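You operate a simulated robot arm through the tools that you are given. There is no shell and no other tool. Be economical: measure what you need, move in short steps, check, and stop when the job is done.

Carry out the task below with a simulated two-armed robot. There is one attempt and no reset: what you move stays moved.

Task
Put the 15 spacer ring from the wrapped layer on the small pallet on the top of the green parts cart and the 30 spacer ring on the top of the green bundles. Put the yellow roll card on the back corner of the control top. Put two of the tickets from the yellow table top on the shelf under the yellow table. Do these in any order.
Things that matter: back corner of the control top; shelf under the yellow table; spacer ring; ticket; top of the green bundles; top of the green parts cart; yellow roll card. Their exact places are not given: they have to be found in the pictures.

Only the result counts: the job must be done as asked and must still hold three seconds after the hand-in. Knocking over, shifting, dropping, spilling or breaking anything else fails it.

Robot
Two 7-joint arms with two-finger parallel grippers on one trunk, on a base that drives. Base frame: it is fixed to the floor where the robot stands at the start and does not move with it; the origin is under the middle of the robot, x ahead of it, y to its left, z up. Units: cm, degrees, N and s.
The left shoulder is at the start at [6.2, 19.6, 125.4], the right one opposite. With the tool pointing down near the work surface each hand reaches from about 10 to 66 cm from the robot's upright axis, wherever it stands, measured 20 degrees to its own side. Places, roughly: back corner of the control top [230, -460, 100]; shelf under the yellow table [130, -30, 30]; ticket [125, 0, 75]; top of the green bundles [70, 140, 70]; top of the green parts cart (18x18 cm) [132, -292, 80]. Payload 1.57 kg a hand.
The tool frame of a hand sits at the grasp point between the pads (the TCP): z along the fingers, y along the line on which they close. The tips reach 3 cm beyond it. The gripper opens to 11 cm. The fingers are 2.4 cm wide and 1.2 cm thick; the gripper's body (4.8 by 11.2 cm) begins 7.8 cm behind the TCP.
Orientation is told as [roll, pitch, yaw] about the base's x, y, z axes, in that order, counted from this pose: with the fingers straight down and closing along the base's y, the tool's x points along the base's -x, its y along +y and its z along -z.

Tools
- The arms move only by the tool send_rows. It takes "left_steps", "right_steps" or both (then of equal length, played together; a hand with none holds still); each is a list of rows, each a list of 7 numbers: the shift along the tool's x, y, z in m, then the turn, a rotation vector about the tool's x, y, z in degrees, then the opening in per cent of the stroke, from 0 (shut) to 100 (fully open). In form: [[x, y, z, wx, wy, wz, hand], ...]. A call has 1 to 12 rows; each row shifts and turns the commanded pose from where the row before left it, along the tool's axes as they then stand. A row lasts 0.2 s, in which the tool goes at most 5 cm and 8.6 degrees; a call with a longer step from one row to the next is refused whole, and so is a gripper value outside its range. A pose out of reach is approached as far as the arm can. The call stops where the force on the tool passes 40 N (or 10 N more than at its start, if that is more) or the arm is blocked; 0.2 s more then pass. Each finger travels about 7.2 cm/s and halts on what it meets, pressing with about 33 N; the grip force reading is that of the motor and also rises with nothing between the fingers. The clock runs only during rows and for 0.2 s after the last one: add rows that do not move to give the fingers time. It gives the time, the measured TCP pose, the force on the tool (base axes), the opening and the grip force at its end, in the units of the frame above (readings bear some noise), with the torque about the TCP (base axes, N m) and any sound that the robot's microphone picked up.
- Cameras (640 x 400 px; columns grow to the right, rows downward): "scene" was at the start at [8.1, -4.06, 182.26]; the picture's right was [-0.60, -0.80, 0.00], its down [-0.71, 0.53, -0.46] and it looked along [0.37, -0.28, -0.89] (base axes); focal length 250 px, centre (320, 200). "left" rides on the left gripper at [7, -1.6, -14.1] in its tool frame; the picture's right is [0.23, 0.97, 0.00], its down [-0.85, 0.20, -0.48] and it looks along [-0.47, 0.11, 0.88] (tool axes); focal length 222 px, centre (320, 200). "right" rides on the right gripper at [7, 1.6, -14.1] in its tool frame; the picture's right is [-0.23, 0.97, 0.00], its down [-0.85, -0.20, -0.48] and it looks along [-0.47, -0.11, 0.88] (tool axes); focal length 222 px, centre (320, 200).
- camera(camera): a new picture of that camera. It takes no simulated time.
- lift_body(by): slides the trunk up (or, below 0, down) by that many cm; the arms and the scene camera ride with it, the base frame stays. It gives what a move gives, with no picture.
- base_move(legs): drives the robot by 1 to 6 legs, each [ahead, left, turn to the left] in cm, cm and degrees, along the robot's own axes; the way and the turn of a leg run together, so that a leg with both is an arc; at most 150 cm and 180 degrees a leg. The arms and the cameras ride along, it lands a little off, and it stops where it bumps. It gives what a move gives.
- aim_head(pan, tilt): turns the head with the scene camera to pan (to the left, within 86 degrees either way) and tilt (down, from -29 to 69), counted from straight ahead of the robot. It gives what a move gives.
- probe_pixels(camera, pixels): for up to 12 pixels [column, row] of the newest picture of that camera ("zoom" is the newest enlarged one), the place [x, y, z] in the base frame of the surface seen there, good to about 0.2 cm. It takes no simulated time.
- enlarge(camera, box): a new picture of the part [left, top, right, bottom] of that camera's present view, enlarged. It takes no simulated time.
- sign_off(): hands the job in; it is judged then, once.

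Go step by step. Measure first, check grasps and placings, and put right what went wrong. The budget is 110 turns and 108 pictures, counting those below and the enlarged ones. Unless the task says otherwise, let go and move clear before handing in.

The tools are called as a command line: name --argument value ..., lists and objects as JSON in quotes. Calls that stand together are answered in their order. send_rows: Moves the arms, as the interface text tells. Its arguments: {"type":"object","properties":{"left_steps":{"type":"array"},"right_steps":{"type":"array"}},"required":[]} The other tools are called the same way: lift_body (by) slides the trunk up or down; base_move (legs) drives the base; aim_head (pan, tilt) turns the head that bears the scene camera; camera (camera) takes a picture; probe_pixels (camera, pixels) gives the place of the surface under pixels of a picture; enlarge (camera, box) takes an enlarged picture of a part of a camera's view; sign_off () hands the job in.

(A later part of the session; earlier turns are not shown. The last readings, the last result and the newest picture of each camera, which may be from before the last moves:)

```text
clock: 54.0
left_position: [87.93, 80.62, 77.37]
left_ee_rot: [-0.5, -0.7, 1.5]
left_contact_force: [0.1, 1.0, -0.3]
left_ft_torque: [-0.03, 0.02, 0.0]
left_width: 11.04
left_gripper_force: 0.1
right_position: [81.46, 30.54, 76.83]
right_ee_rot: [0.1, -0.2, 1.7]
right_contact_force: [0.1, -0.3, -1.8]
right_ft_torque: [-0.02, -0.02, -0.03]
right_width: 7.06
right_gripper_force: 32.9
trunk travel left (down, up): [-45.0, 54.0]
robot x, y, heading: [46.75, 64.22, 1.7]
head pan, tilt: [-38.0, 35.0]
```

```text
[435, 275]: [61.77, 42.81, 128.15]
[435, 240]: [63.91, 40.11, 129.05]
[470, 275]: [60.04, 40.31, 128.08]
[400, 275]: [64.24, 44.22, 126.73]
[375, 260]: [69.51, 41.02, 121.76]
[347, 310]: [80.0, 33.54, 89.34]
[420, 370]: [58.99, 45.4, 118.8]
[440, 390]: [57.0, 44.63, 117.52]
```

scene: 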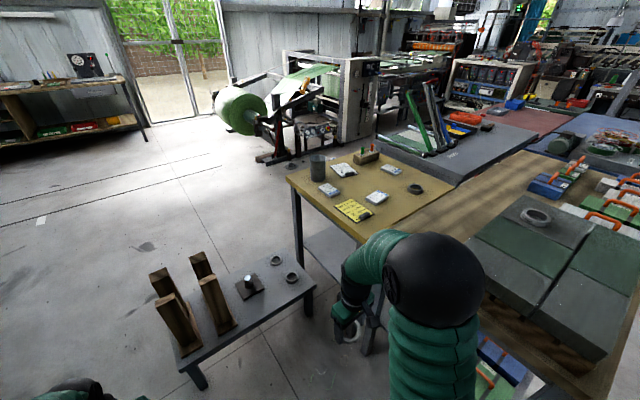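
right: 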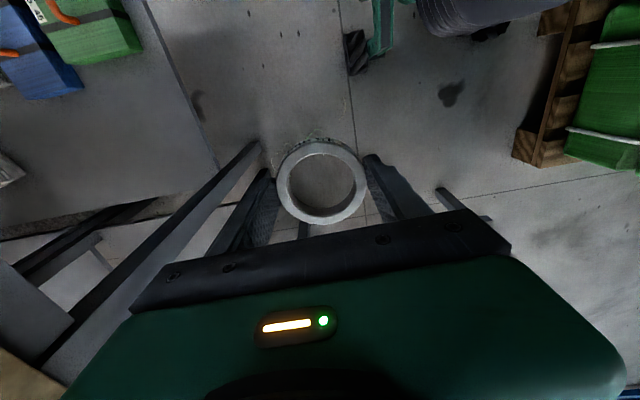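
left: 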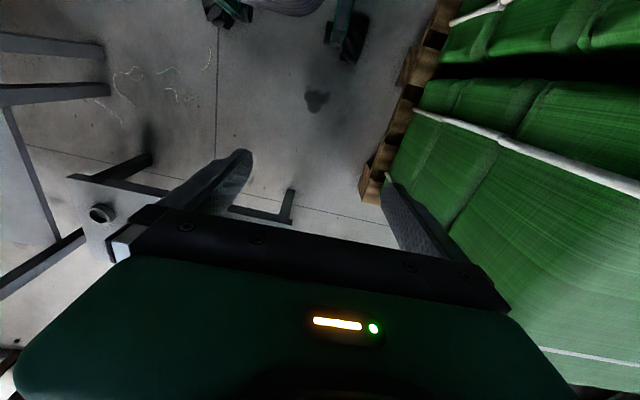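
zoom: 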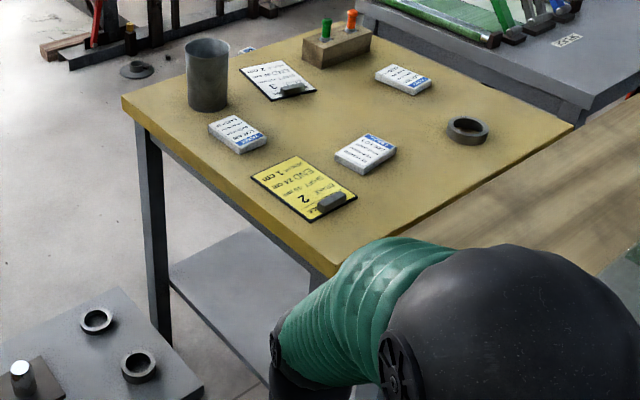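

The elbow rides about 33 cm above the shoulder, so lowering the trunk lets the hand enter under the table. Raise the trunk, turn to face the yellow table's end (heading -90) and drive to about (98,42).

lift_body --by 40

base_move --legs '[[0, 0, -91.5], [0, 51, 0], [21, 0, 0]]'

aim_head --pan 20 --tilt 60

camera --camera "scene"

camera --camera "left"

```text
clock: 57.8
left_position: [87.84, 80.6, 117.27]
left_ee_rot: [-0.5, -0.7, 1.4]
left_contact_force: [0.7, 0.2, -0.2]
left_ft_torque: [-0.03, -0.02, -0.01]
left_width: 11.0
left_gripper_force: 0.1
right_position: [81.53, 30.52, 116.82]
right_ee_rot: [0.1, -0.3, 1.6]
right_contact_force: [-0.7, 0.5, -1.6]
right_ft_torque: [0.0, 0.04, 0.02]
right_width: 7.11
right_gripper_force: 33.0
trunk travel left (down, up): [-85.0, 14.0]
robot x, y, heading: [46.8, 64.24, 1.7]
head pan, tilt: [-38.0, 35.0]
```

```text
clock: 66.1
left_position: [110.97, -0.98, 117.47]
left_ee_rot: [-0.7, -0.9, -93.0]
left_contact_force: [0.2, 1.2, 0.6]
left_ft_torque: [-0.05, 0.0, 0.01]
left_width: 11.0
left_gripper_force: 0.1
right_position: [61.67, 9.34, 117.1]
right_ee_rot: [-0.2, -0.4, -92.9]
right_contact_force: [-0.3, -0.5, -2.4]
right_ft_torque: [0.01, 0.03, -0.01]
right_width: 7.07
right_gripper_force: 33.2
trunk travel left (down, up): [-85.0, 14.0]
robot x, y, heading: [97.98, 41.13, -93.1]
head pan, tilt: [-38.0, 35.0]
```

```text
clock: 67.4
left_position: [110.86, -1.35, 117.43]
left_ee_rot: [-0.6, -0.8, -93.0]
left_contact_force: [0.7, 0.3, 0.5]
left_ft_torque: [-0.02, 0.02, 0.0]
left_width: 11.0
left_gripper_force: 0.0
right_position: [61.42, 8.95, 116.92]
right_ee_rot: [0.0, -0.2, -92.9]
right_contact_force: [-0.2, 0.8, -2.1]
right_ft_torque: [0.02, 0.02, 0.0]
right_width: 7.09
right_gripper_force: 33.5
trunk travel left (down, up): [-85.0, 14.0]
robot x, y, heading: [98.24, 40.85, -93.1]
head pan, tilt: [20.0, 60.0]
```

```text
78 pictures are left
```

scene: 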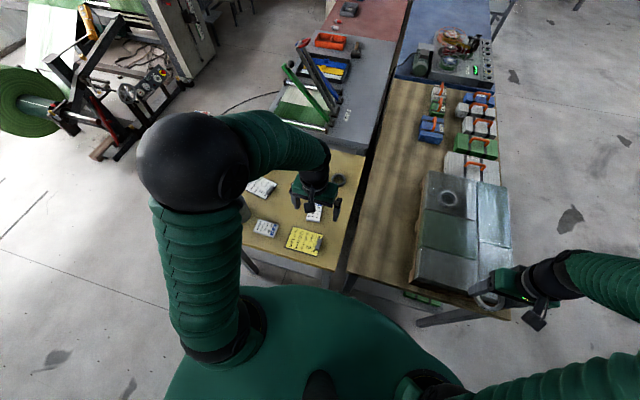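

```text
77 pictures are left
```

left: 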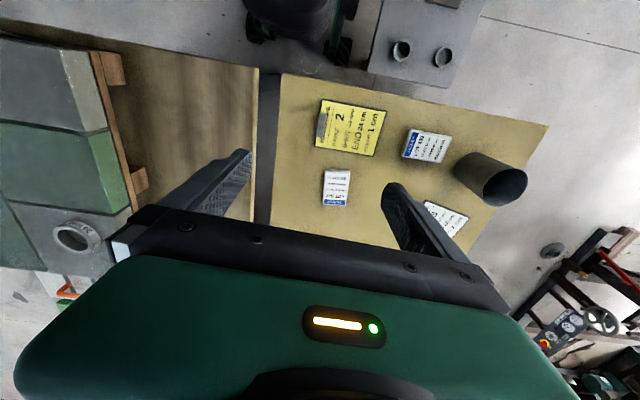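

The left camera shows the yellow card (350,128) with a grey grip block at (322,123), tickets at (336,187) and (428,147), cup at (490,180). Measuring precisely.

enlarge --camera "left" --box '[290, 80, 530, 230]'

probe_pixels --camera "left" --pixels '[[325, 171], [350, 172], [323, 204], [347, 205], [409, 131], [451, 136], [403, 156], [445, 162], [460, 160], [496, 205], [527, 187], [472, 153]]'

probe_pixels --camera "left" --pixels '[[323, 100], [386, 110], [317, 147], [374, 155], [323, 112], [321, 134], [328, 123], [318, 123], [350, 130], [283, 75], [548, 125], [300, 200]]'

```text
2.67 times, centred on (410, 155) of left
```

zoom: 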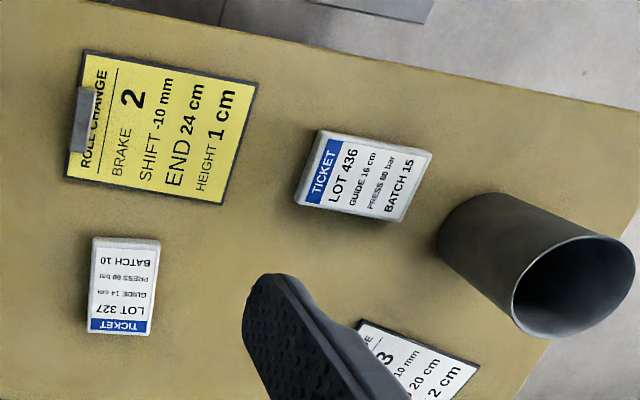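

```text
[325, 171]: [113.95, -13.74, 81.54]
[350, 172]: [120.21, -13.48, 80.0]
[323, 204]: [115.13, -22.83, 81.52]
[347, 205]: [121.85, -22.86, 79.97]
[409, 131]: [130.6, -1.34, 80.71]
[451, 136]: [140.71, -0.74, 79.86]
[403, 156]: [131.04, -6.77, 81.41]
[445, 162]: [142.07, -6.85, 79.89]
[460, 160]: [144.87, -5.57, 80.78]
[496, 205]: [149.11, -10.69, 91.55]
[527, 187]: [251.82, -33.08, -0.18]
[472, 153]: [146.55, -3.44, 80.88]
```

```text
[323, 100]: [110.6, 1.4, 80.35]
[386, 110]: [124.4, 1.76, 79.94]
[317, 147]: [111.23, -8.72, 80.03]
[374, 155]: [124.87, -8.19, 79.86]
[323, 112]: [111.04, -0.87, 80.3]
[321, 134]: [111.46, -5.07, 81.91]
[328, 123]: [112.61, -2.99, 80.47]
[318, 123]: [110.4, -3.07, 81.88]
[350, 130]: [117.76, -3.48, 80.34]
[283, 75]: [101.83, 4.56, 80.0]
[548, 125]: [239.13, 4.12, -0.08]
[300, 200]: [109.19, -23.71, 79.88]
```

Ticket C (LOT 327) centre is near (117,-18) with its long side along y, so I'll grip it across x with the hand tilted 30° back toward the robot, ready for going under the table. Moving near it, and drawing the right hand back.

send_rows --left_steps '[[-0.024, 0.016, 0.033, 0, 0, 0, 100], [-0.024, 0.016, 0.033, 0, 0, 0, 100], [-0.024, 0.016, 0.033, 0, 0, 0, 100], [-0.024, 0.016, 0.033, 0, 0, 0, 100], [0, 0, 0, 0, -7.5, 0, 100], [0, 0, 0, 0, -7.5, 0, 100], [0, 0, 0, 0, -7.5, 0, 100], [0, 0, 0, 0, -7.5, 0, 100], [0, 0, 0, 0, 0, 0, 100]]' --right_steps '[[0.04, 0, 0, 0, 0, 0, 30], [0.04, 0, 0, 0, 0, 0, 30], [0.04, 0, 0, 0, 0, 0, 30], [0.04, 0, 0, 0, 0, 0, 30], [0, 0, 0, 0, 0, 0, 30], [0, 0, 0, 0, 0, 0, 30], [0, 0, 0, 0, 0, 0, 30], [0, 0, 0, 0, 0, 0, 30], [0, 0, 0, 0, 0, 0, 30]]'

camera --camera "left"

```text
clock: 69.4
left_position: [116.54, -11.36, 104.28]
left_ee_rot: [-0.7, -30.8, -92.7]
left_contact_force: [-0.8, -0.4, -0.3]
left_ft_torque: [0.01, 0.02, -0.01]
left_width: 10.99
left_gripper_force: 0.1
right_position: [58.83, 22.18, 118.21]
right_ee_rot: [0.2, -0.1, -92.9]
right_contact_force: [-0.3, 0.3, -2.3]
right_ft_torque: [-0.01, -0.03, 0.03]
right_width: 7.09
right_gripper_force: 33.1
right hand out of reach, approached as far as the arm can: row 3, 4
trunk travel left (down, up): [-85.0, 14.0]
robot x, y, heading: [98.12, 41.18, -92.9]
head pan, tilt: [20.0, 60.0]
```

```text
75 pictures are left
```

left: 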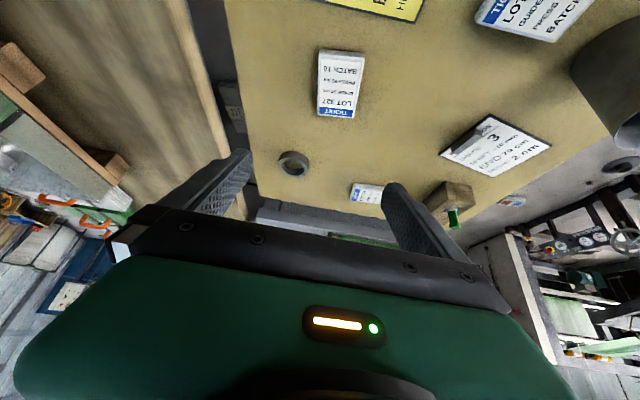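

Ticket C is clear at (340,83); measuring its corners and also ticket A's.

probe_pixels --camera "left" --pixels '[[324, 53], [359, 56], [321, 111], [351, 115], [340, 83], [478, 22], [554, 40], [505, 10], [230, 100], [250, 180], [292, 163], [487, 143]]'

```text
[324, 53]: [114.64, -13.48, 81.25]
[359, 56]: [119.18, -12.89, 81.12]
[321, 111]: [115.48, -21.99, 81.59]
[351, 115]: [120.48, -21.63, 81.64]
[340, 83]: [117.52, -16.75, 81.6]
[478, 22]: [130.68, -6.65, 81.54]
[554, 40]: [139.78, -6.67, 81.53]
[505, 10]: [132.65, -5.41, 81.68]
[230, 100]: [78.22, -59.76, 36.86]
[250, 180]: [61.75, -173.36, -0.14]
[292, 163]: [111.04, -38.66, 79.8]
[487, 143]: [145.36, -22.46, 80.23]
```

C: centre (117.5,-17.5), long side about 7° off -y. Yaw +10°, move above it.

send_rows --left_steps '[[0, 0, 0, -2.5, 0, -4.33, 100], [0, 0, 0, -2.5, 0, -4.33, 100], [0.0088, 0.0005, 0.0411, 0, 0, 0, 100], [0.0088, 0.0005, 0.0411, 0, 0, 0, 100], [0.0088, 0.0005, 0.0411, 0, 0, 0, 100], [0.0088, 0.0005, 0.0411, 0, 0, 0, 100], [0, 0, 0, 0, 0, 0, 100], [0, 0, 0, 0, 0, 0, 100]]'

camera --camera "left"

```text
clock: 71.2
left_position: [117.26, -16.69, 88.35]
left_ee_rot: [-0.8, -30.7, -82.6]
left_contact_force: [0.7, 0.1, 0.2]
left_ft_torque: [-0.02, 0.01, 0.03]
left_width: 11.01
left_gripper_force: 0.0
right_position: [58.82, 22.13, 118.34]
right_ee_rot: [0.1, -0.2, -93.0]
right_contact_force: [0.1, 0.2, -2.5]
right_ft_torque: [-0.02, 0.0, -0.01]
right_width: 7.06
right_gripper_force: 33.0
trunk travel left (down, up): [-85.0, 14.0]
robot x, y, heading: [97.92, 40.79, -93.1]
head pan, tilt: [20.0, 60.0]
```

```text
74 pictures are left
```

left: 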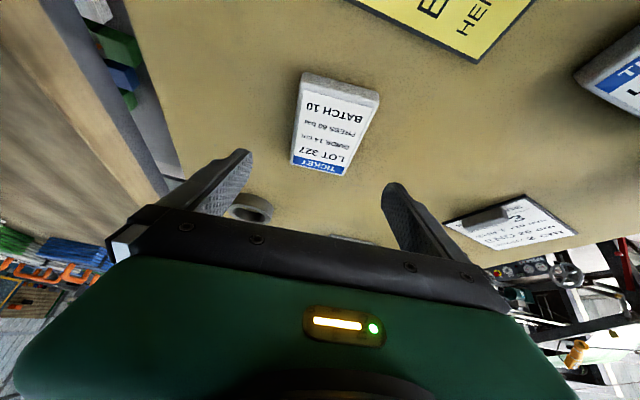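

Ticket is between the fingers. Descending 4.7 cm vertically and closing.

send_rows --left_steps '[[0.012, 0, 0.02, 0, 0, 0, 100], [0.0085, 0, 0.0145, 0, 0, 0, 100], [0.0035, 0, 0.006, 0, 0, 0, 100], [0, 0, 0, 0, 0, 0, 100], [0, 0, 0, 0, 0, 0, 60], [0, 0, 0, 0, 0, 0, 30], [0, 0, 0, 0, 0, 0, 25], [0, 0, 0, 0, 0, 0, 25]]'

camera --camera "left"

```text
clock: 73.0
left_position: [117.23, -16.68, 83.61]
left_ee_rot: [-0.8, -30.7, -82.7]
left_contact_force: [-0.2, 0.0, -0.5]
left_ft_torque: [0.0, 0.01, 0.02]
left_width: 6.12
left_gripper_force: 32.9
right_position: [58.67, 22.08, 118.17]
right_ee_rot: [0.1, -0.1, -92.8]
right_contact_force: [-0.6, 0.3, -1.6]
right_ft_torque: [0.04, 0.01, -0.01]
right_width: 7.09
right_gripper_force: 33.1
trunk travel left (down, up): [-85.0, 14.0]
robot x, y, heading: [97.94, 41.29, -92.9]
head pan, tilt: [20.0, 60.0]
```

```text
73 pictures are left
```

left: 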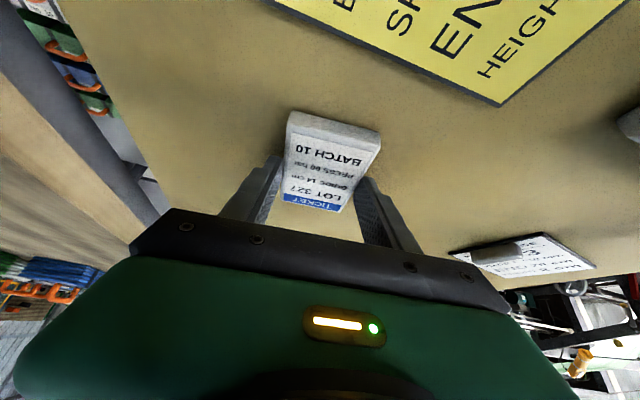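

Ticket gripped (tool tilted 30.7°). Lift straight up, then up and back.

send_rows --left_steps '[[-0.0102, 0, -0.0172, 0, 0, 0, 25], [-0.0204, 0, -0.0344, 0, 0, 0, 25], [-0.0204, 0, -0.0344, 0, 0, 0, 25], [-0.0032, 0, -0.0446, 0, 0, 0, 25], [-0.0032, 0, -0.0446, 0, 0, 0, 25], [-0.0032, 0, -0.0446, 0, 0, 0, 25], [-0.0032, 0, -0.0446, 0, 0, 0, 25], [-0.0032, 0, -0.0446, 0, 0, 0, 25], [-0.0032, 0, -0.0446, 0, 0, 0, 25], [0, 0, 0, 0, 0, 0, 25]]'

camera --camera "left"

```text
clock: 75.2
left_position: [116.17, -4.64, 117.41]
left_ee_rot: [-0.7, -30.6, -82.6]
left_contact_force: [0.1, -0.3, -0.8]
left_ft_torque: [0.03, -0.02, 0.02]
left_width: 6.1
left_gripper_force: 33.6
right_position: [58.76, 22.16, 118.18]
right_ee_rot: [0.1, -0.1, -92.9]
right_contact_force: [-0.2, -0.4, -2.2]
right_ft_torque: [0.01, -0.01, 0.01]
right_width: 7.09
right_gripper_force: 32.6
trunk travel left (down, up): [-85.0, 14.0]
robot x, y, heading: [97.58, 41.0, -93.0]
head pan, tilt: [20.0, 60.0]
```

```text
72 pictures are left
```

left: 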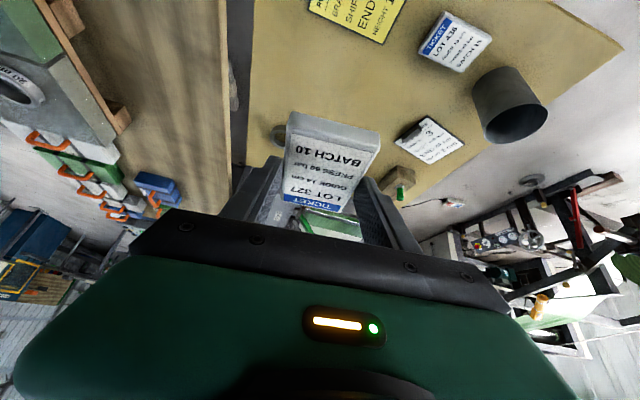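

Ticket secure. Back off so the hand clears the table edge, then lower the trunk.

base_move --legs '[[-28, -3, 0]]'

lift_body --by -40

lift_body --by -38

aim_head --pan 20 --tilt 45

camera --camera "scene"

camera --camera "left"

```text
clock: 77.1
left_position: [114.68, 22.71, 117.28]
left_ee_rot: [-0.7, -30.4, -82.7]
left_contact_force: [0.4, -0.1, -0.2]
left_ft_torque: [-0.01, 0.0, 0.02]
left_width: 6.11
left_gripper_force: 32.5
right_position: [57.38, 49.67, 118.12]
right_ee_rot: [0.1, 0.0, -93.0]
right_contact_force: [0.3, -0.6, -2.2]
right_ft_torque: [0.0, 0.01, -0.03]
right_width: 7.08
right_gripper_force: 32.4
trunk travel left (down, up): [-85.0, 14.0]
robot x, y, heading: [96.71, 68.87, -92.8]
head pan, tilt: [20.0, 60.0]
```

```text
clock: 81.0
left_position: [114.69, 23.08, 77.52]
left_ee_rot: [-0.8, -30.7, -82.7]
left_contact_force: [-0.1, -0.2, -1.0]
left_ft_torque: [0.02, 0.04, 0.0]
left_width: 6.1
left_gripper_force: 33.1
right_position: [57.33, 49.92, 78.15]
right_ee_rot: [0.1, -0.2, -92.9]
right_contact_force: [-0.7, 0.4, -1.6]
right_ft_torque: [0.02, 0.04, 0.02]
right_width: 7.06
right_gripper_force: 32.8
trunk travel left (down, up): [-45.0, 54.0]
robot x, y, heading: [96.61, 68.92, -93.3]
head pan, tilt: [20.0, 60.0]
```

```text
clock: 84.6
left_position: [114.69, 23.17, 39.6]
left_ee_rot: [-0.8, -30.6, -82.8]
left_contact_force: [-0.2, -0.3, -0.5]
left_ft_torque: [0.01, 0.02, -0.01]
left_width: 6.07
left_gripper_force: 32.5
right_position: [57.29, 50.19, 40.22]
right_ee_rot: [0.1, -0.1, -93.0]
right_contact_force: [0.2, -1.1, -2.3]
right_ft_torque: [0.0, 0.0, -0.03]
right_width: 7.08
right_gripper_force: 32.4
trunk travel left (down, up): [-7.0, 92.0]
robot x, y, heading: [96.19, 68.79, -93.0]
head pan, tilt: [20.0, 60.0]
```

```text
clock: 85.4
left_position: [114.78, 23.16, 39.59]
left_ee_rot: [-0.7, -30.5, -82.7]
left_contact_force: [-0.3, -1.0, -0.8]
left_ft_torque: [0.03, -0.01, 0.0]
left_width: 6.09
left_gripper_force: 33.0
right_position: [57.4, 50.22, 40.21]
right_ee_rot: [0.0, -0.1, -92.9]
right_contact_force: [-0.5, -0.8, -1.1]
right_ft_torque: [0.02, -0.01, 0.01]
right_width: 7.07
right_gripper_force: 33.5
trunk travel left (down, up): [-7.0, 92.0]
robot x, y, heading: [96.64, 68.97, -93.0]
head pan, tilt: [20.0, 45.0]
```

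```text
71 pictures are left
```

scene: 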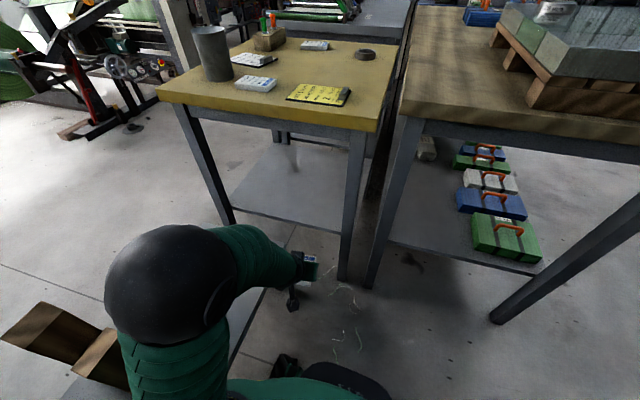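

```text
70 pictures are left
```

left: 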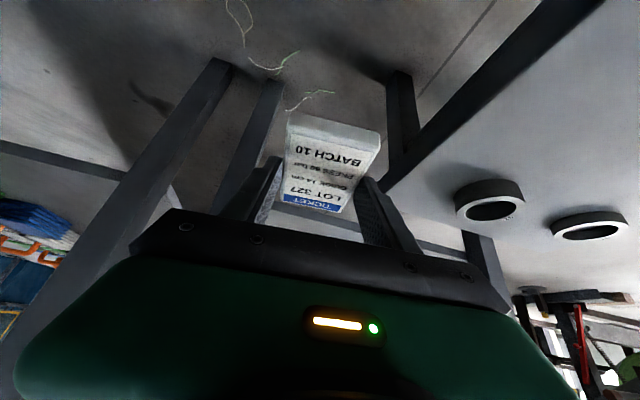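

The empty shelf shows clearly at (290,180). Measuring its bounds, the table leg and apron.

probe_pixels --camera "scene" --pixels '[[236, 208], [338, 230], [290, 218], [290, 180], [345, 255], [357, 180], [280, 122], [330, 128], [270, 150], [335, 160], [190, 140], [222, 200]]'

```text
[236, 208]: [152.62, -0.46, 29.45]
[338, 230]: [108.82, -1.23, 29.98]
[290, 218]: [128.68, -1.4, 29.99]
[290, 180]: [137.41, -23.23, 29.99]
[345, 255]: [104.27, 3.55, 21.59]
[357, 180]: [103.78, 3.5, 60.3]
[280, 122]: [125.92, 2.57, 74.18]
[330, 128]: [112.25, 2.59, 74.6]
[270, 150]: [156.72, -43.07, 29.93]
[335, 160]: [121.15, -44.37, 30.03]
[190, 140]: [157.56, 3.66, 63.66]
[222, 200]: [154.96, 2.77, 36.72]
```

Shelf spans x≈107–153, y from -0.5 inward. Driving ahead 27 cm brings the hand through the gap.

base_move --legs '[[27, 4, 0]]'

camera --camera "scene"

```text
clock: 87.3
left_position: [117.14, -3.25, 39.46]
left_ee_rot: [-0.8, -30.7, -83.0]
left_contact_force: [-0.1, 0.7, -1.4]
left_ft_torque: [0.01, -0.01, 0.0]
left_width: 6.09
left_gripper_force: 32.9
right_position: [59.88, 23.92, 40.18]
right_ee_rot: [0.0, -0.1, -93.2]
right_contact_force: [0.2, 0.6, -2.2]
right_ft_torque: [0.01, 0.01, -0.01]
right_width: 7.07
right_gripper_force: 33.8
trunk travel left (down, up): [-7.0, 92.0]
robot x, y, heading: [98.85, 42.31, -93.3]
head pan, tilt: [20.0, 45.0]
```

```text
69 pictures are left
```

scene: 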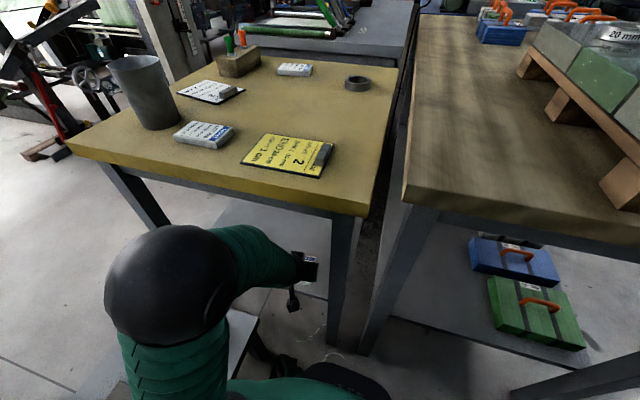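

Clear of apron and leg. Extending 8.4 cm ahead, then down 4 cm.

send_rows --left_steps '[[-0.018, 0.0022, 0.0107, 0, 0, 0, 25], [-0.018, 0.0022, 0.0107, 0, 0, 0, 25], [-0.018, 0.0022, 0.0107, 0, 0, 0, 25], [-0.018, 0.0022, 0.0107, 0, 0, 0, 25], [0.0102, 0, 0.0172, 0, 0, 0, 25], [0.0102, 0, 0.0172, 0, 0, 0, 25], [0, 0, 0, 0, 0, 0, 25]]'

camera --camera "left"

```text
clock: 88.9
left_position: [118.84, -11.53, 35.43]
left_ee_rot: [-0.8, -30.7, -82.8]
left_contact_force: [0.5, 0.0, -1.1]
left_ft_torque: [0.0, -0.02, -0.03]
left_width: 6.13
left_gripper_force: 33.2
right_position: [59.77, 23.87, 40.18]
right_ee_rot: [0.2, -0.1, -93.2]
right_contact_force: [0.3, -0.6, -2.6]
right_ft_torque: [0.0, -0.03, 0.0]
right_width: 7.08
right_gripper_force: 33.0
trunk travel left (down, up): [-7.0, 92.0]
robot x, y, heading: [99.06, 42.3, -93.4]
head pan, tilt: [20.0, 45.0]
```

```text
68 pictures are left
```

left: 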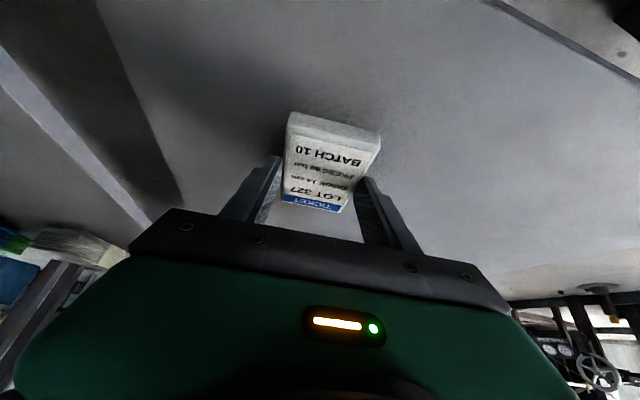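

Over the shelf. Lower the last ~1.8 cm gently.

send_rows --left_steps '[[0.0051, 0, 0.0086, 0, 0, 0, 25], [0.0026, 0, 0.0043, 0, 0, 0, 25], [0.001, 0, 0.0017, 0, 0, 0, 25], [0.001, 0, 0.0017, 0, 0, 0, 25], [0, 0, 0, 0, 0, 0, 25]]'

```text
clock: 90.1
left_position: [118.89, -11.53, 33.54]
left_ee_rot: [-0.8, -30.5, -83.0]
left_contact_force: [0.2, -0.1, 0.2]
left_ft_torque: [0.01, 0.02, 0.01]
left_width: 6.1
left_gripper_force: 33.1
right_position: [59.93, 23.87, 40.18]
right_ee_rot: [0.1, -0.2, -93.2]
right_contact_force: [0.3, 0.3, -1.8]
right_ft_torque: [0.03, 0.0, -0.03]
right_width: 7.06
right_gripper_force: 33.3
trunk travel left (down, up): [-7.0, 92.0]
robot x, y, heading: [98.5, 42.65, -93.1]
head pan, tilt: [20.0, 45.0]
```

At the same height as on the table (33.54), so it's resting. Release, rise and draw back.

send_rows --left_steps '[[0, 0, 0, 0, 0, 0, 50], [0, 0, 0, 0, 0, 0, 100], [0, 0, 0, 0, 0, 0, 100], [0, 0, 0, 0, 0, 0, 100], [-0.0102, 0, -0.0172, 0, 0, 0, 100], [-0.0153, 0, -0.0258, 0, 0, 0, 100], [0.018, 0, -0.0107, 0, 0, 0, 100], [0.018, 0, -0.0107, 0, 0, 0, 100], [0.018, 0, -0.0107, 0, 0, 0, 100], [0.018, 0, -0.0107, 0, 0, 0, 100]]'

camera --camera "left"

```text
clock: 92.3
left_position: [118.13, -3.3, 38.79]
left_ee_rot: [-0.8, -30.7, -82.9]
left_contact_force: [0.0, -0.2, 0.0]
left_ft_torque: [-0.01, -0.01, 0.01]
left_width: 10.98
left_gripper_force: 0.1
right_position: [59.79, 23.95, 40.16]
right_ee_rot: [0.2, -0.1, -93.3]
right_contact_force: [-0.5, 0.5, -2.0]
right_ft_torque: [0.01, 0.02, 0.0]
right_width: 7.07
right_gripper_force: 32.8
trunk travel left (down, up): [-7.0, 92.0]
robot x, y, heading: [98.59, 42.71, -93.1]
head pan, tilt: [20.0, 45.0]
```

```text
67 pictures are left
```

left: 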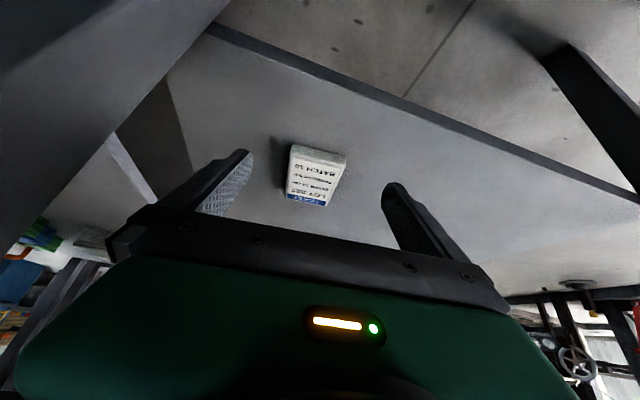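

Ticket C lies flat on the shelf at (315,175). Back out, raise the trunk, and return for ticket A, whose long side runs along x.

base_move --legs '[[-27, -2, 0]]'

lift_body --by 78

base_move --legs '[[27, 2, 0]]'

send_rows --left_steps '[[0, 0.02, 0, -4.1, 0, -6.88, 100], [0, 0.02, 0, -4.1, 0, -6.88, 100], [0, 0, 0, -4.1, 0, -6.88, 100], [0, 0, 0, -4.1, 0, -6.88, 100], [0, 0, 0, -4.1, 0, -6.88, 100], [0, 0, 0, -4.1, 0, -6.88, 100], [0, 0, 0, -4.1, 0, -6.88, 100], [0, 0, 0, -4.1, 0, -6.88, 100], [0, 0, 0, -4.1, 0, -6.88, 100], [0, 0, 0, -4.1, 0, -6.88, 100], [0, 0, 0, 0, 0, 0, 100], [0, 0, 0, 0, 0, 0, 100]]'

camera --camera "left"

```text
clock: 94.2
left_position: [117.62, 23.85, 38.64]
left_ee_rot: [-0.8, -30.6, -83.2]
left_contact_force: [0.6, -0.8, -0.6]
left_ft_torque: [0.01, -0.01, -0.01]
left_width: 11.02
left_gripper_force: 0.1
right_position: [59.42, 51.42, 40.19]
right_ee_rot: [0.1, -0.1, -93.5]
right_contact_force: [-0.3, 0.4, -0.8]
right_ft_torque: [-0.01, 0.0, 0.0]
right_width: 7.06
right_gripper_force: 32.8
trunk travel left (down, up): [-7.0, 92.0]
robot x, y, heading: [98.89, 69.47, -93.6]
head pan, tilt: [20.0, 45.0]
```

```text
refused: 78 is not a number from -40 to 40
```

```text
clock: 96.1
left_position: [117.73, -3.24, 38.66]
left_ee_rot: [-0.8, -30.7, -83.3]
left_contact_force: [-0.6, -0.1, 0.3]
left_ft_torque: [-0.01, -0.01, 0.0]
left_width: 10.99
left_gripper_force: 0.1
right_position: [59.59, 24.15, 40.08]
right_ee_rot: [0.0, 0.0, -93.6]
right_contact_force: [-0.3, 0.0, -1.5]
right_ft_torque: [0.0, 0.02, 0.03]
right_width: 7.08
right_gripper_force: 32.8
trunk travel left (down, up): [-7.0, 92.0]
robot x, y, heading: [99.11, 42.54, -93.9]
head pan, tilt: [20.0, 45.0]
```

```text
clock: 97.2
left_position: [128.83, -2.41, 41.27]
left_ee_rot: [-11.1, -28.1, -32.5]
left_contact_force: [0.6, 0.0, -0.2]
left_ft_torque: [0.01, 0.05, 0.0]
left_width: 11.01
left_gripper_force: 0.2
right_position: [59.83, 24.37, 40.13]
right_ee_rot: [0.1, -0.1, -93.6]
right_contact_force: [0.1, -0.2, -3.2]
right_ft_torque: [0.02, 0.0, 0.0]
right_width: 7.07
right_gripper_force: 32.7
trunk travel left (down, up): [-7.0, 92.0]
robot x, y, heading: [99.39, 42.45, -93.6]
head pan, tilt: [20.0, 45.0]
stopped in row 5 (left hand): the arm was blocked; the commanded pose is now the measured one
```

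```text
66 pictures are left
```

left: 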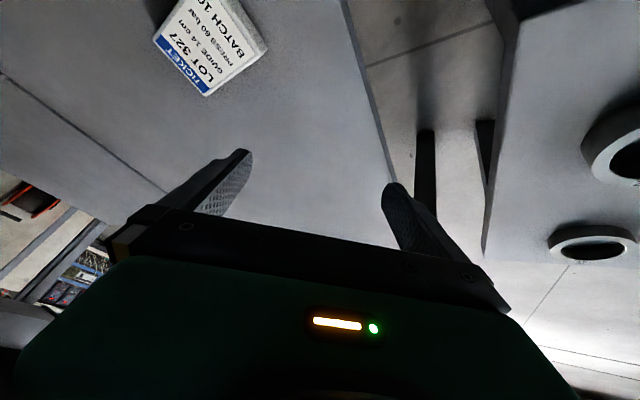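

The trunk lift was refused (limit 40), so the hand turned while under the table and got blocked. I'll check the scene before backing out.

camera --camera "scene"

```text
65 pictures are left
```

scene: 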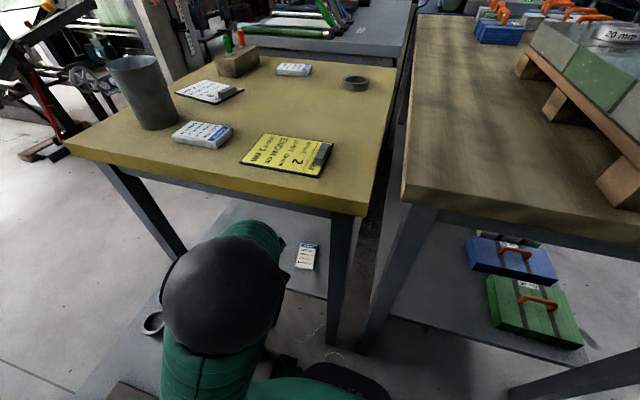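

Nothing has shifted. I'll reverse the turn exactly (small steps), then back out.

send_rows --left_steps '[[0, 0, 0, 4.1, 0, 6.88, 100], [0, 0, 0, 4.1, 0, 6.88, 100], [0, -0.02, 0, 4.1, 0, 6.88, 100], [0, -0.02, 0, 4.1, 0, 6.88, 100], [0, 0, 0, 0, 0, 0, 100]]'

probe_pixels --camera "scene" --pixels '[[222, 300], [222, 245], [250, 240], [170, 300], [280, 260], [152, 323]]'

camera --camera "scene"

```text
clock: 98.4
left_position: [124.98, -4.59, 42.01]
left_ee_rot: [-11.3, -33.7, -64.4]
left_contact_force: [0.4, 0.2, -0.3]
left_ft_torque: [-0.04, -0.01, 0.02]
left_width: 11.01
left_gripper_force: 0.0
right_position: [59.73, 24.16, 40.16]
right_ee_rot: [0.1, -0.2, -93.6]
right_contact_force: [0.3, 0.8, -2.0]
right_ft_torque: [0.05, -0.03, 0.01]
right_width: 7.09
right_gripper_force: 32.8
trunk travel left (down, up): [-7.0, 92.0]
robot x, y, heading: [98.62, 42.64, -93.8]
head pan, tilt: [20.0, 45.0]
```

```text
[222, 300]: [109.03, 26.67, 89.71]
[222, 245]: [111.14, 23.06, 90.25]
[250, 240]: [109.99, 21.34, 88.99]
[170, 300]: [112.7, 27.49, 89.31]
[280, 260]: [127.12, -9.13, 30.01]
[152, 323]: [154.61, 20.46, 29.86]
```

```text
64 pictures are left
```

scene: 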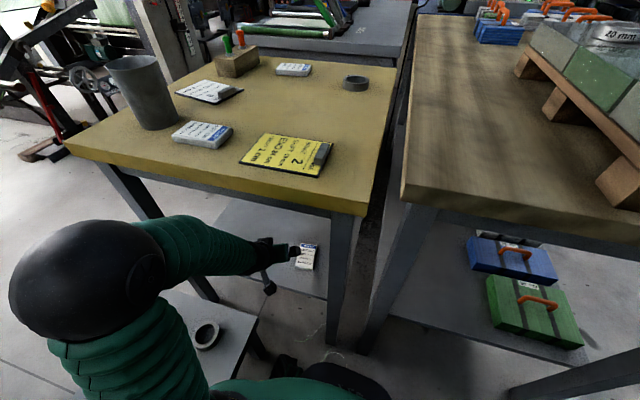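

Clear now. Back out 27 cm, shifting slightly right.

base_move --legs '[[-27, -2, 0]]'

lift_body --by 40

lift_body --by 38

camera --camera "scene"

```text
clock: 100.3
left_position: [124.79, 22.66, 42.08]
left_ee_rot: [-11.4, -33.8, -64.4]
left_contact_force: [-0.4, 0.2, 0.4]
left_ft_torque: [-0.01, 0.0, 0.02]
left_width: 11.0
left_gripper_force: 0.0
right_position: [59.46, 51.38, 40.26]
right_ee_rot: [0.0, -0.1, -93.5]
right_contact_force: [0.6, 0.3, -3.3]
right_ft_torque: [0.01, -0.01, 0.01]
right_width: 7.07
right_gripper_force: 32.9
trunk travel left (down, up): [-7.0, 92.0]
robot x, y, heading: [98.45, 69.73, -93.4]
head pan, tilt: [20.0, 45.0]
```

```text
clock: 104.1
left_position: [124.69, 22.69, 81.95]
left_ee_rot: [-11.3, -33.7, -64.2]
left_contact_force: [0.4, -0.1, 0.4]
left_ft_torque: [-0.01, 0.0, 0.03]
left_width: 10.99
left_gripper_force: 0.0
right_position: [59.39, 51.35, 80.24]
right_ee_rot: [0.2, 0.0, -93.5]
right_contact_force: [0.1, 0.4, -2.1]
right_ft_torque: [-0.01, 0.0, 0.0]
right_width: 7.09
right_gripper_force: 32.8
trunk travel left (down, up): [-47.0, 52.0]
robot x, y, heading: [98.84, 70.17, -93.5]
head pan, tilt: [20.0, 45.0]
```

```text
clock: 107.8
left_position: [124.77, 22.6, 120.04]
left_ee_rot: [-11.3, -33.6, -64.3]
left_contact_force: [0.1, -0.4, -0.4]
left_ft_torque: [0.03, -0.02, 0.03]
left_width: 11.0
left_gripper_force: 0.1
right_position: [59.42, 51.31, 118.21]
right_ee_rot: [0.1, -0.1, -93.5]
right_contact_force: [-0.7, 0.2, -1.7]
right_ft_torque: [0.02, 0.01, -0.03]
right_width: 7.07
right_gripper_force: 32.4
trunk travel left (down, up): [-85.0, 14.0]
robot x, y, heading: [98.67, 70.11, -93.4]
head pan, tilt: [20.0, 45.0]
```

```text
63 pictures are left
```

scene: 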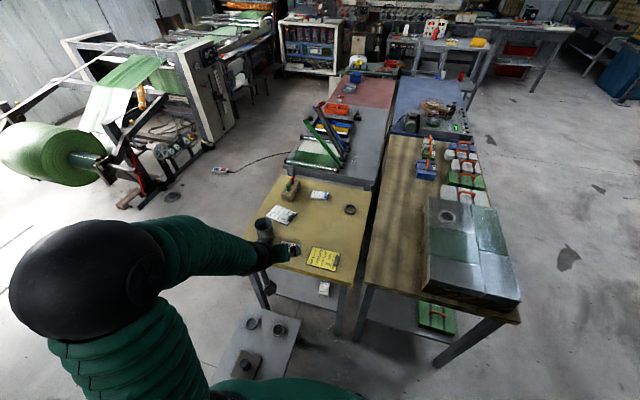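

All intact. I'll square up the hand (yaw -90, tilt 30) and drive ahead to view ticket A; I plan to grip it along its 9.3 cm length.

send_rows --left_steps '[[0, 0, 0, 0.8, 1.88, 7.11, 100], [0, 0, 0, 0.8, 1.88, 7.11, 100], [0, 0, 0, 0.8, 1.88, 7.11, 100], [0, 0, 0, 0, 0, 0, 100]]'

base_move --legs '[[24, 4, 0]]'

camera --camera "left"

```text
clock: 108.8
left_position: [124.76, 22.7, 120.05]
left_ee_rot: [0.0, -30.1, -90.1]
left_contact_force: [-1.2, 0.3, -0.3]
left_ft_torque: [0.0, -0.02, 0.0]
left_width: 10.98
left_gripper_force: 0.0
right_position: [59.42, 51.31, 118.19]
right_ee_rot: [0.1, -0.1, -93.5]
right_contact_force: [-0.1, 0.5, -2.1]
right_ft_torque: [0.0, -0.01, 0.02]
right_width: 7.07
right_gripper_force: 33.2
trunk travel left (down, up): [-85.0, 14.0]
robot x, y, heading: [98.49, 69.62, -93.5]
head pan, tilt: [20.0, 45.0]
```

```text
clock: 110.6
left_position: [127.3, -1.09, 120.27]
left_ee_rot: [0.0, -30.3, -90.0]
left_contact_force: [-0.2, -0.4, -0.1]
left_ft_torque: [0.02, 0.01, 0.0]
left_width: 10.98
left_gripper_force: 0.1
right_position: [61.82, 27.6, 118.23]
right_ee_rot: [0.1, -0.3, -93.5]
right_contact_force: [-0.3, 1.0, -2.4]
right_ft_torque: [-0.04, -0.03, -0.03]
right_width: 7.07
right_gripper_force: 32.7
trunk travel left (down, up): [-85.0, 14.0]
robot x, y, heading: [100.94, 45.83, -93.6]
head pan, tilt: [20.0, 45.0]
```

```text
62 pictures are left
```

left: 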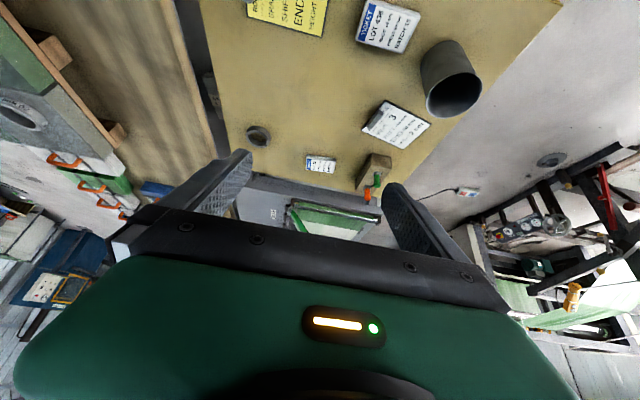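

Ticket A is at (388,25); enlarging to find its corners and the cup's base.

enlarge --camera "left" --box '[340, 0, 500, 120]'

```text
3.33 times, centred on (420, 60) of left
```

zoom: 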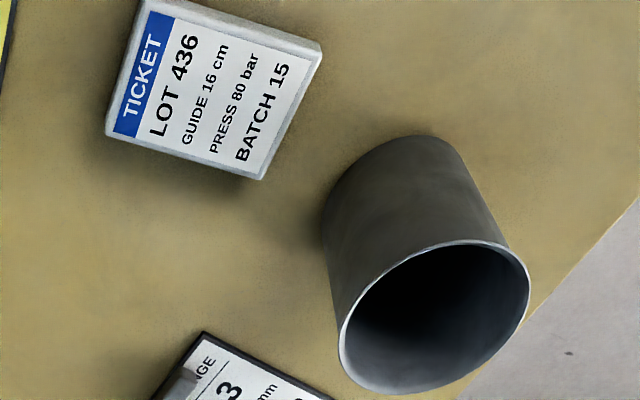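

probe_pixels --camera "zoom" --pixels '[[115, 130], [258, 172], [318, 50], [165, 3], [205, 85], [262, 170], [107, 125], [420, 140], [335, 175], [330, 240], [345, 380], [490, 245]]'

```text
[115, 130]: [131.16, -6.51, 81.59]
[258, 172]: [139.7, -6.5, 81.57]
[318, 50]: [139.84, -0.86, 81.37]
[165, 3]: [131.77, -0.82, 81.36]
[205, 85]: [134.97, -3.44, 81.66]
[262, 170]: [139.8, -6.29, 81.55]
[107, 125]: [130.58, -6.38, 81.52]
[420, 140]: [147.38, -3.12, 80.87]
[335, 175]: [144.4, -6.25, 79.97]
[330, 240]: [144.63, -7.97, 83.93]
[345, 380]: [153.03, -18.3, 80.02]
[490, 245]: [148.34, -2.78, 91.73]
```

A spans x 130.6–139.9, y -6.5…-0.9, squared with the axes; the cup is 2 cm clear of the outer finger. Moving to hover above it.

send_rows --left_steps '[[0.0181, 0.00994, 0.0354, 0, 0, 0, 100], [0.0181, 0.00994, 0.0354, 0, 0, 0, 100], [0.0181, 0.00994, 0.0354, 0, 0, 0, 100], [0.0181, 0.00994, 0.0354, 0, 0, 0, 100], [0.0181, 0.00994, 0.0354, 0, 0, 0, 100], [0.0181, 0.00994, 0.0354, 0, 0, 0, 100], [0.0181, 0.00994, 0.0354, 0, 0, 0, 100], [0.0181, 0.00994, 0.0354, 0, 0, 0, 100], [0, 0, 0, 0, 0, 0, 100], [0, 0, 0, 0, 0, 0, 100]]'

camera --camera "left"

```text
clock: 112.8
left_position: [135.13, -3.17, 88.17]
left_ee_rot: [0.0, -30.1, -90.1]
left_contact_force: [-0.1, -0.5, 0.0]
left_ft_torque: [0.0, -0.02, 0.01]
left_width: 11.02
left_gripper_force: 0.1
right_position: [61.83, 27.25, 118.22]
right_ee_rot: [0.1, -0.2, -93.5]
right_contact_force: [-1.1, -0.2, -2.1]
right_ft_torque: [-0.01, 0.05, -0.01]
right_width: 7.06
right_gripper_force: 33.1
trunk travel left (down, up): [-85.0, 14.0]
robot x, y, heading: [101.27, 45.72, -93.7]
head pan, tilt: [20.0, 45.0]
```

```text
60 pictures are left
```

left: 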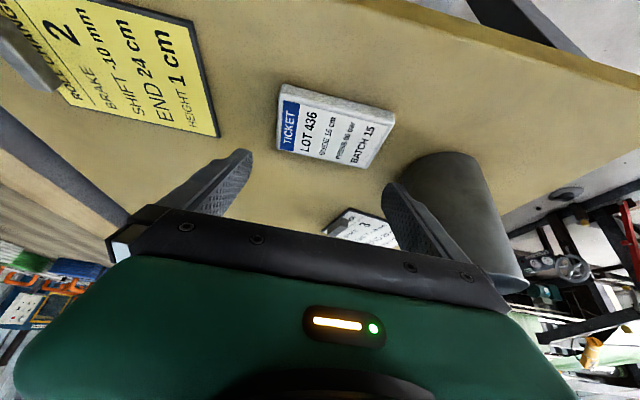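

Descend 3 cm (tips just above ticket height) and check alignment.

send_rows --left_steps '[[0.0075, 0.0012, 0.013, 0, 0, 0, 100], [0.0075, 0, 0.013, 0, 0, 0, 100], [0, 0, 0, 0, 0, 0, 100]]'

camera --camera "left"

```text
clock: 113.6
left_position: [135.27, -3.24, 85.19]
left_ee_rot: [0.0, -30.1, -89.9]
left_contact_force: [0.1, 0.1, 0.3]
left_ft_torque: [0.0, 0.0, -0.02]
left_width: 11.01
left_gripper_force: 0.0
right_position: [61.94, 27.09, 118.2]
right_ee_rot: [0.1, -0.1, -93.4]
right_contact_force: [-0.1, 0.0, -2.0]
right_ft_torque: [0.0, -0.01, -0.05]
right_width: 7.09
right_gripper_force: 33.1
trunk travel left (down, up): [-85.0, 14.0]
robot x, y, heading: [101.11, 45.99, -93.7]
head pan, tilt: [20.0, 45.0]
```

```text
59 pictures are left
```

left: 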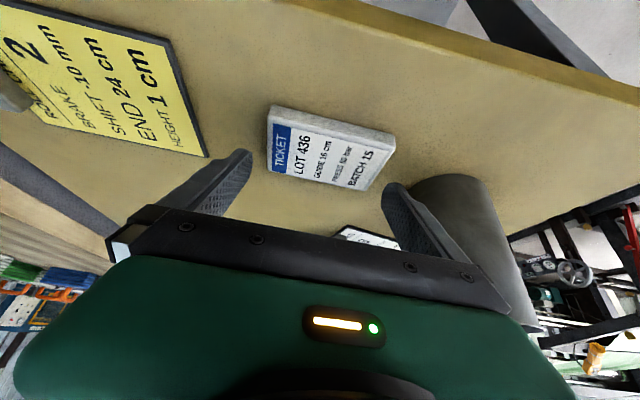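

Margins on both sides look even. Descending 1.6 cm and closing.

send_rows --left_steps '[[0.004, 0, 0.0069, 0, 0, 0, 100], [0.004, 0, 0.0069, 0, 0, 0, 100], [0, 0, 0, 0, 0, 0, 100], [0, 0, 0, 0, 0, 0, 85], [0, 0, 0, 0, 0, 0, 70], [0, 0, 0, 0, 0, 0, 60], [0, 0, 0, 0, 0, 0, 60]]'

camera --camera "left"

```text
clock: 115.2
left_position: [135.36, -3.3, 83.65]
left_ee_rot: [0.0, -30.1, -90.0]
left_contact_force: [-0.1, -0.5, 0.2]
left_ft_torque: [-0.01, -0.05, -0.04]
left_width: 9.5
left_gripper_force: 32.9
right_position: [61.91, 27.17, 118.39]
right_ee_rot: [0.2, -0.1, -93.5]
right_contact_force: [-0.6, -0.2, -1.7]
right_ft_torque: [0.02, -0.01, -0.03]
right_width: 7.1
right_gripper_force: 33.2
trunk travel left (down, up): [-85.0, 14.0]
robot x, y, heading: [101.11, 45.57, -93.7]
head pan, tilt: [20.0, 45.0]
```

```text
58 pictures are left
```

left: 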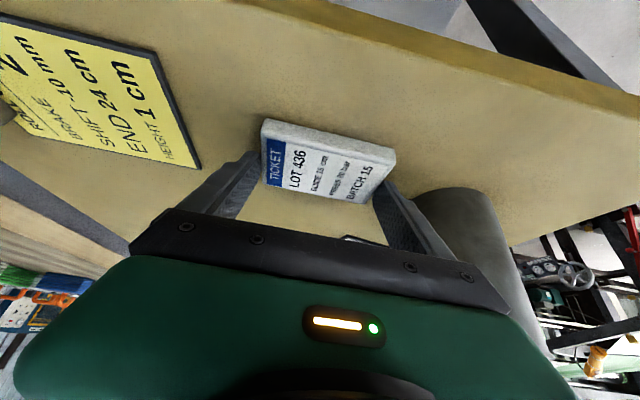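

Gripped at 9.5 cm. Lift straight, then rise while moving right over the gap.

send_rows --left_steps '[[-0.01, 0, -0.0173, 0, 0, 0, 60], [-0.02, 0, -0.0346, 0, 0, 0, 60], [-0.02, 0, -0.0346, 0, 0, 0, 60], [-0.02, 0, -0.0346, 0, 0, 0, 60], [-0.02, -0.027, -0.0346, 0, 0, 0, 60], [-0.02, -0.027, -0.0346, 0, 0, 0, 60], [-0.02, -0.027, -0.0346, 0, 0, 0, 60], [-0.02, -0.027, -0.0346, 0, 0, 0, 60], [-0.02, -0.027, -0.0346, 0, 0, 0, 60], [0, -0.02, 0, 0, 0, 0, 60], [0, 0, 0, 0, 0, 0, 60]]'

camera --camera "left"

```text
clock: 117.6
left_position: [119.87, -3.16, 117.46]
left_ee_rot: [0.1, -30.2, -90.0]
left_contact_force: [0.1, -0.1, -1.1]
left_ft_torque: [0.0, 0.0, -0.02]
left_width: 9.46
left_gripper_force: 33.2
right_position: [61.9, 27.03, 118.15]
right_ee_rot: [0.1, -0.1, -93.4]
right_contact_force: [-1.3, 0.3, -2.1]
right_ft_torque: [0.0, -0.01, -0.01]
right_width: 7.08
right_gripper_force: 33.2
trunk travel left (down, up): [-85.0, 14.0]
robot x, y, heading: [100.98, 45.7, -93.3]
head pan, tilt: [20.0, 45.0]
```

```text
57 pictures are left
```

left: 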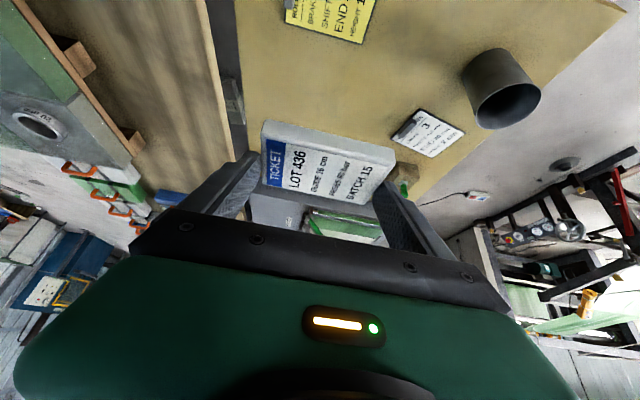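

Held well. Back out 25 cm, then lower the trunk.

base_move --legs '[[-25, -1, 0]]'

lift_body --by -40

lift_body --by -38

camera --camera "scene"

```text
clock: 119.1
left_position: [118.6, 14.03, 117.47]
left_ee_rot: [0.8, -29.8, -90.7]
left_contact_force: [-2.1, -1.4, -0.9]
left_ft_torque: [0.07, -0.14, 0.04]
left_width: 9.48
left_gripper_force: 33.2
right_position: [60.81, 44.54, 117.45]
right_ee_rot: [0.7, 0.6, -93.6]
right_contact_force: [0.3, 0.5, -2.0]
right_ft_torque: [0.03, -0.03, -0.03]
right_width: 7.07
right_gripper_force: 32.8
trunk travel left (down, up): [-85.0, 14.0]
robot x, y, heading: [101.45, 63.87, -93.6]
head pan, tilt: [20.0, 45.0]
stopped in leg 1: the robot was blocked; the commanded pose is now the measured one
```

```text
clock: 122.9
left_position: [121.18, 15.35, 77.52]
left_ee_rot: [-0.3, -30.3, -89.6]
left_contact_force: [-0.6, -0.4, -0.1]
left_ft_torque: [-0.01, 0.0, -0.01]
left_width: 9.49
left_gripper_force: 33.3
right_position: [63.17, 45.75, 78.52]
right_ee_rot: [-0.6, -0.2, -93.5]
right_contact_force: [0.6, 0.4, -2.0]
right_ft_torque: [0.01, -0.01, 0.0]
right_width: 7.04
right_gripper_force: 33.2
trunk travel left (down, up): [-45.0, 54.0]
robot x, y, heading: [101.61, 64.17, -93.8]
head pan, tilt: [20.0, 45.0]
```

```text
clock: 126.6
left_position: [121.13, 15.33, 39.73]
left_ee_rot: [-0.3, -30.4, -89.6]
left_contact_force: [0.4, 0.0, -0.1]
left_ft_torque: [-0.02, 0.0, -0.03]
left_width: 9.51
left_gripper_force: 32.9
right_position: [63.11, 45.77, 40.38]
right_ee_rot: [-0.4, -0.2, -93.5]
right_contact_force: [0.2, 0.0, -1.6]
right_ft_torque: [0.01, 0.01, 0.01]
right_width: 7.07
right_gripper_force: 32.7
trunk travel left (down, up): [-7.0, 92.0]
robot x, y, heading: [101.74, 64.0, -93.5]
head pan, tilt: [20.0, 45.0]
```

```text
56 pictures are left
```

scene: 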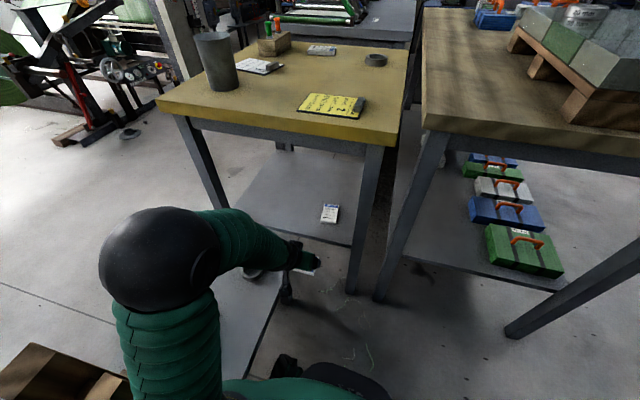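

The robot bumped while backing (probably its left side against the low bench at x≈126). Checking whether the bench shifted.

aim_head --pan 60 --tilt 55

camera --camera "scene"

camera --camera "left"

```text
clock: 127.7
left_position: [121.03, 15.35, 39.67]
left_ee_rot: [-0.3, -30.3, -89.7]
left_contact_force: [-0.3, 0.6, -0.6]
left_ft_torque: [0.01, 0.02, 0.02]
left_width: 9.49
left_gripper_force: 33.1
right_position: [63.12, 45.68, 40.29]
right_ee_rot: [-0.4, -0.2, -93.5]
right_contact_force: [-0.4, -0.3, -1.6]
right_ft_torque: [0.02, 0.0, 0.0]
right_width: 7.05
right_gripper_force: 33.1
trunk travel left (down, up): [-7.0, 92.0]
robot x, y, heading: [101.96, 64.39, -93.7]
head pan, tilt: [60.0, 55.0]
```

```text
55 pictures are left
```

scene: 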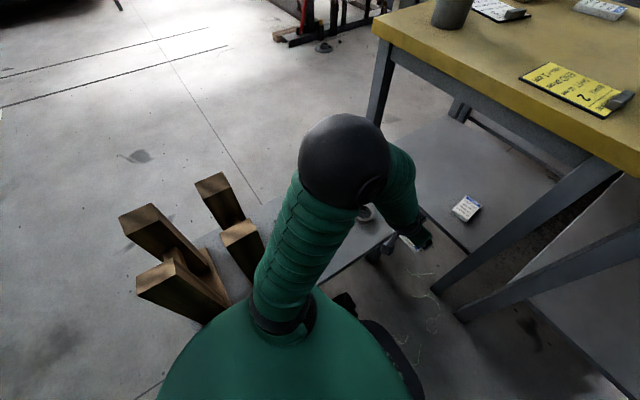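

```text
54 pictures are left
```

left: 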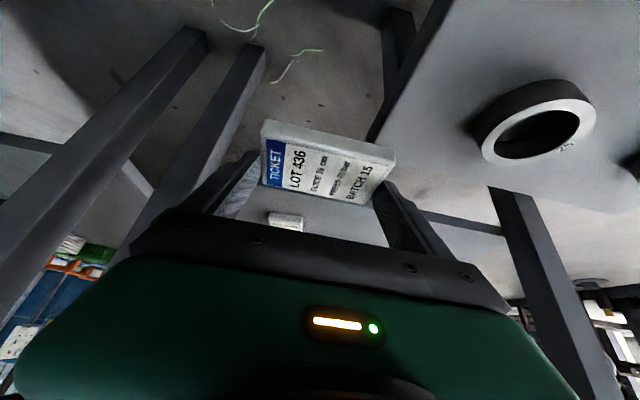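

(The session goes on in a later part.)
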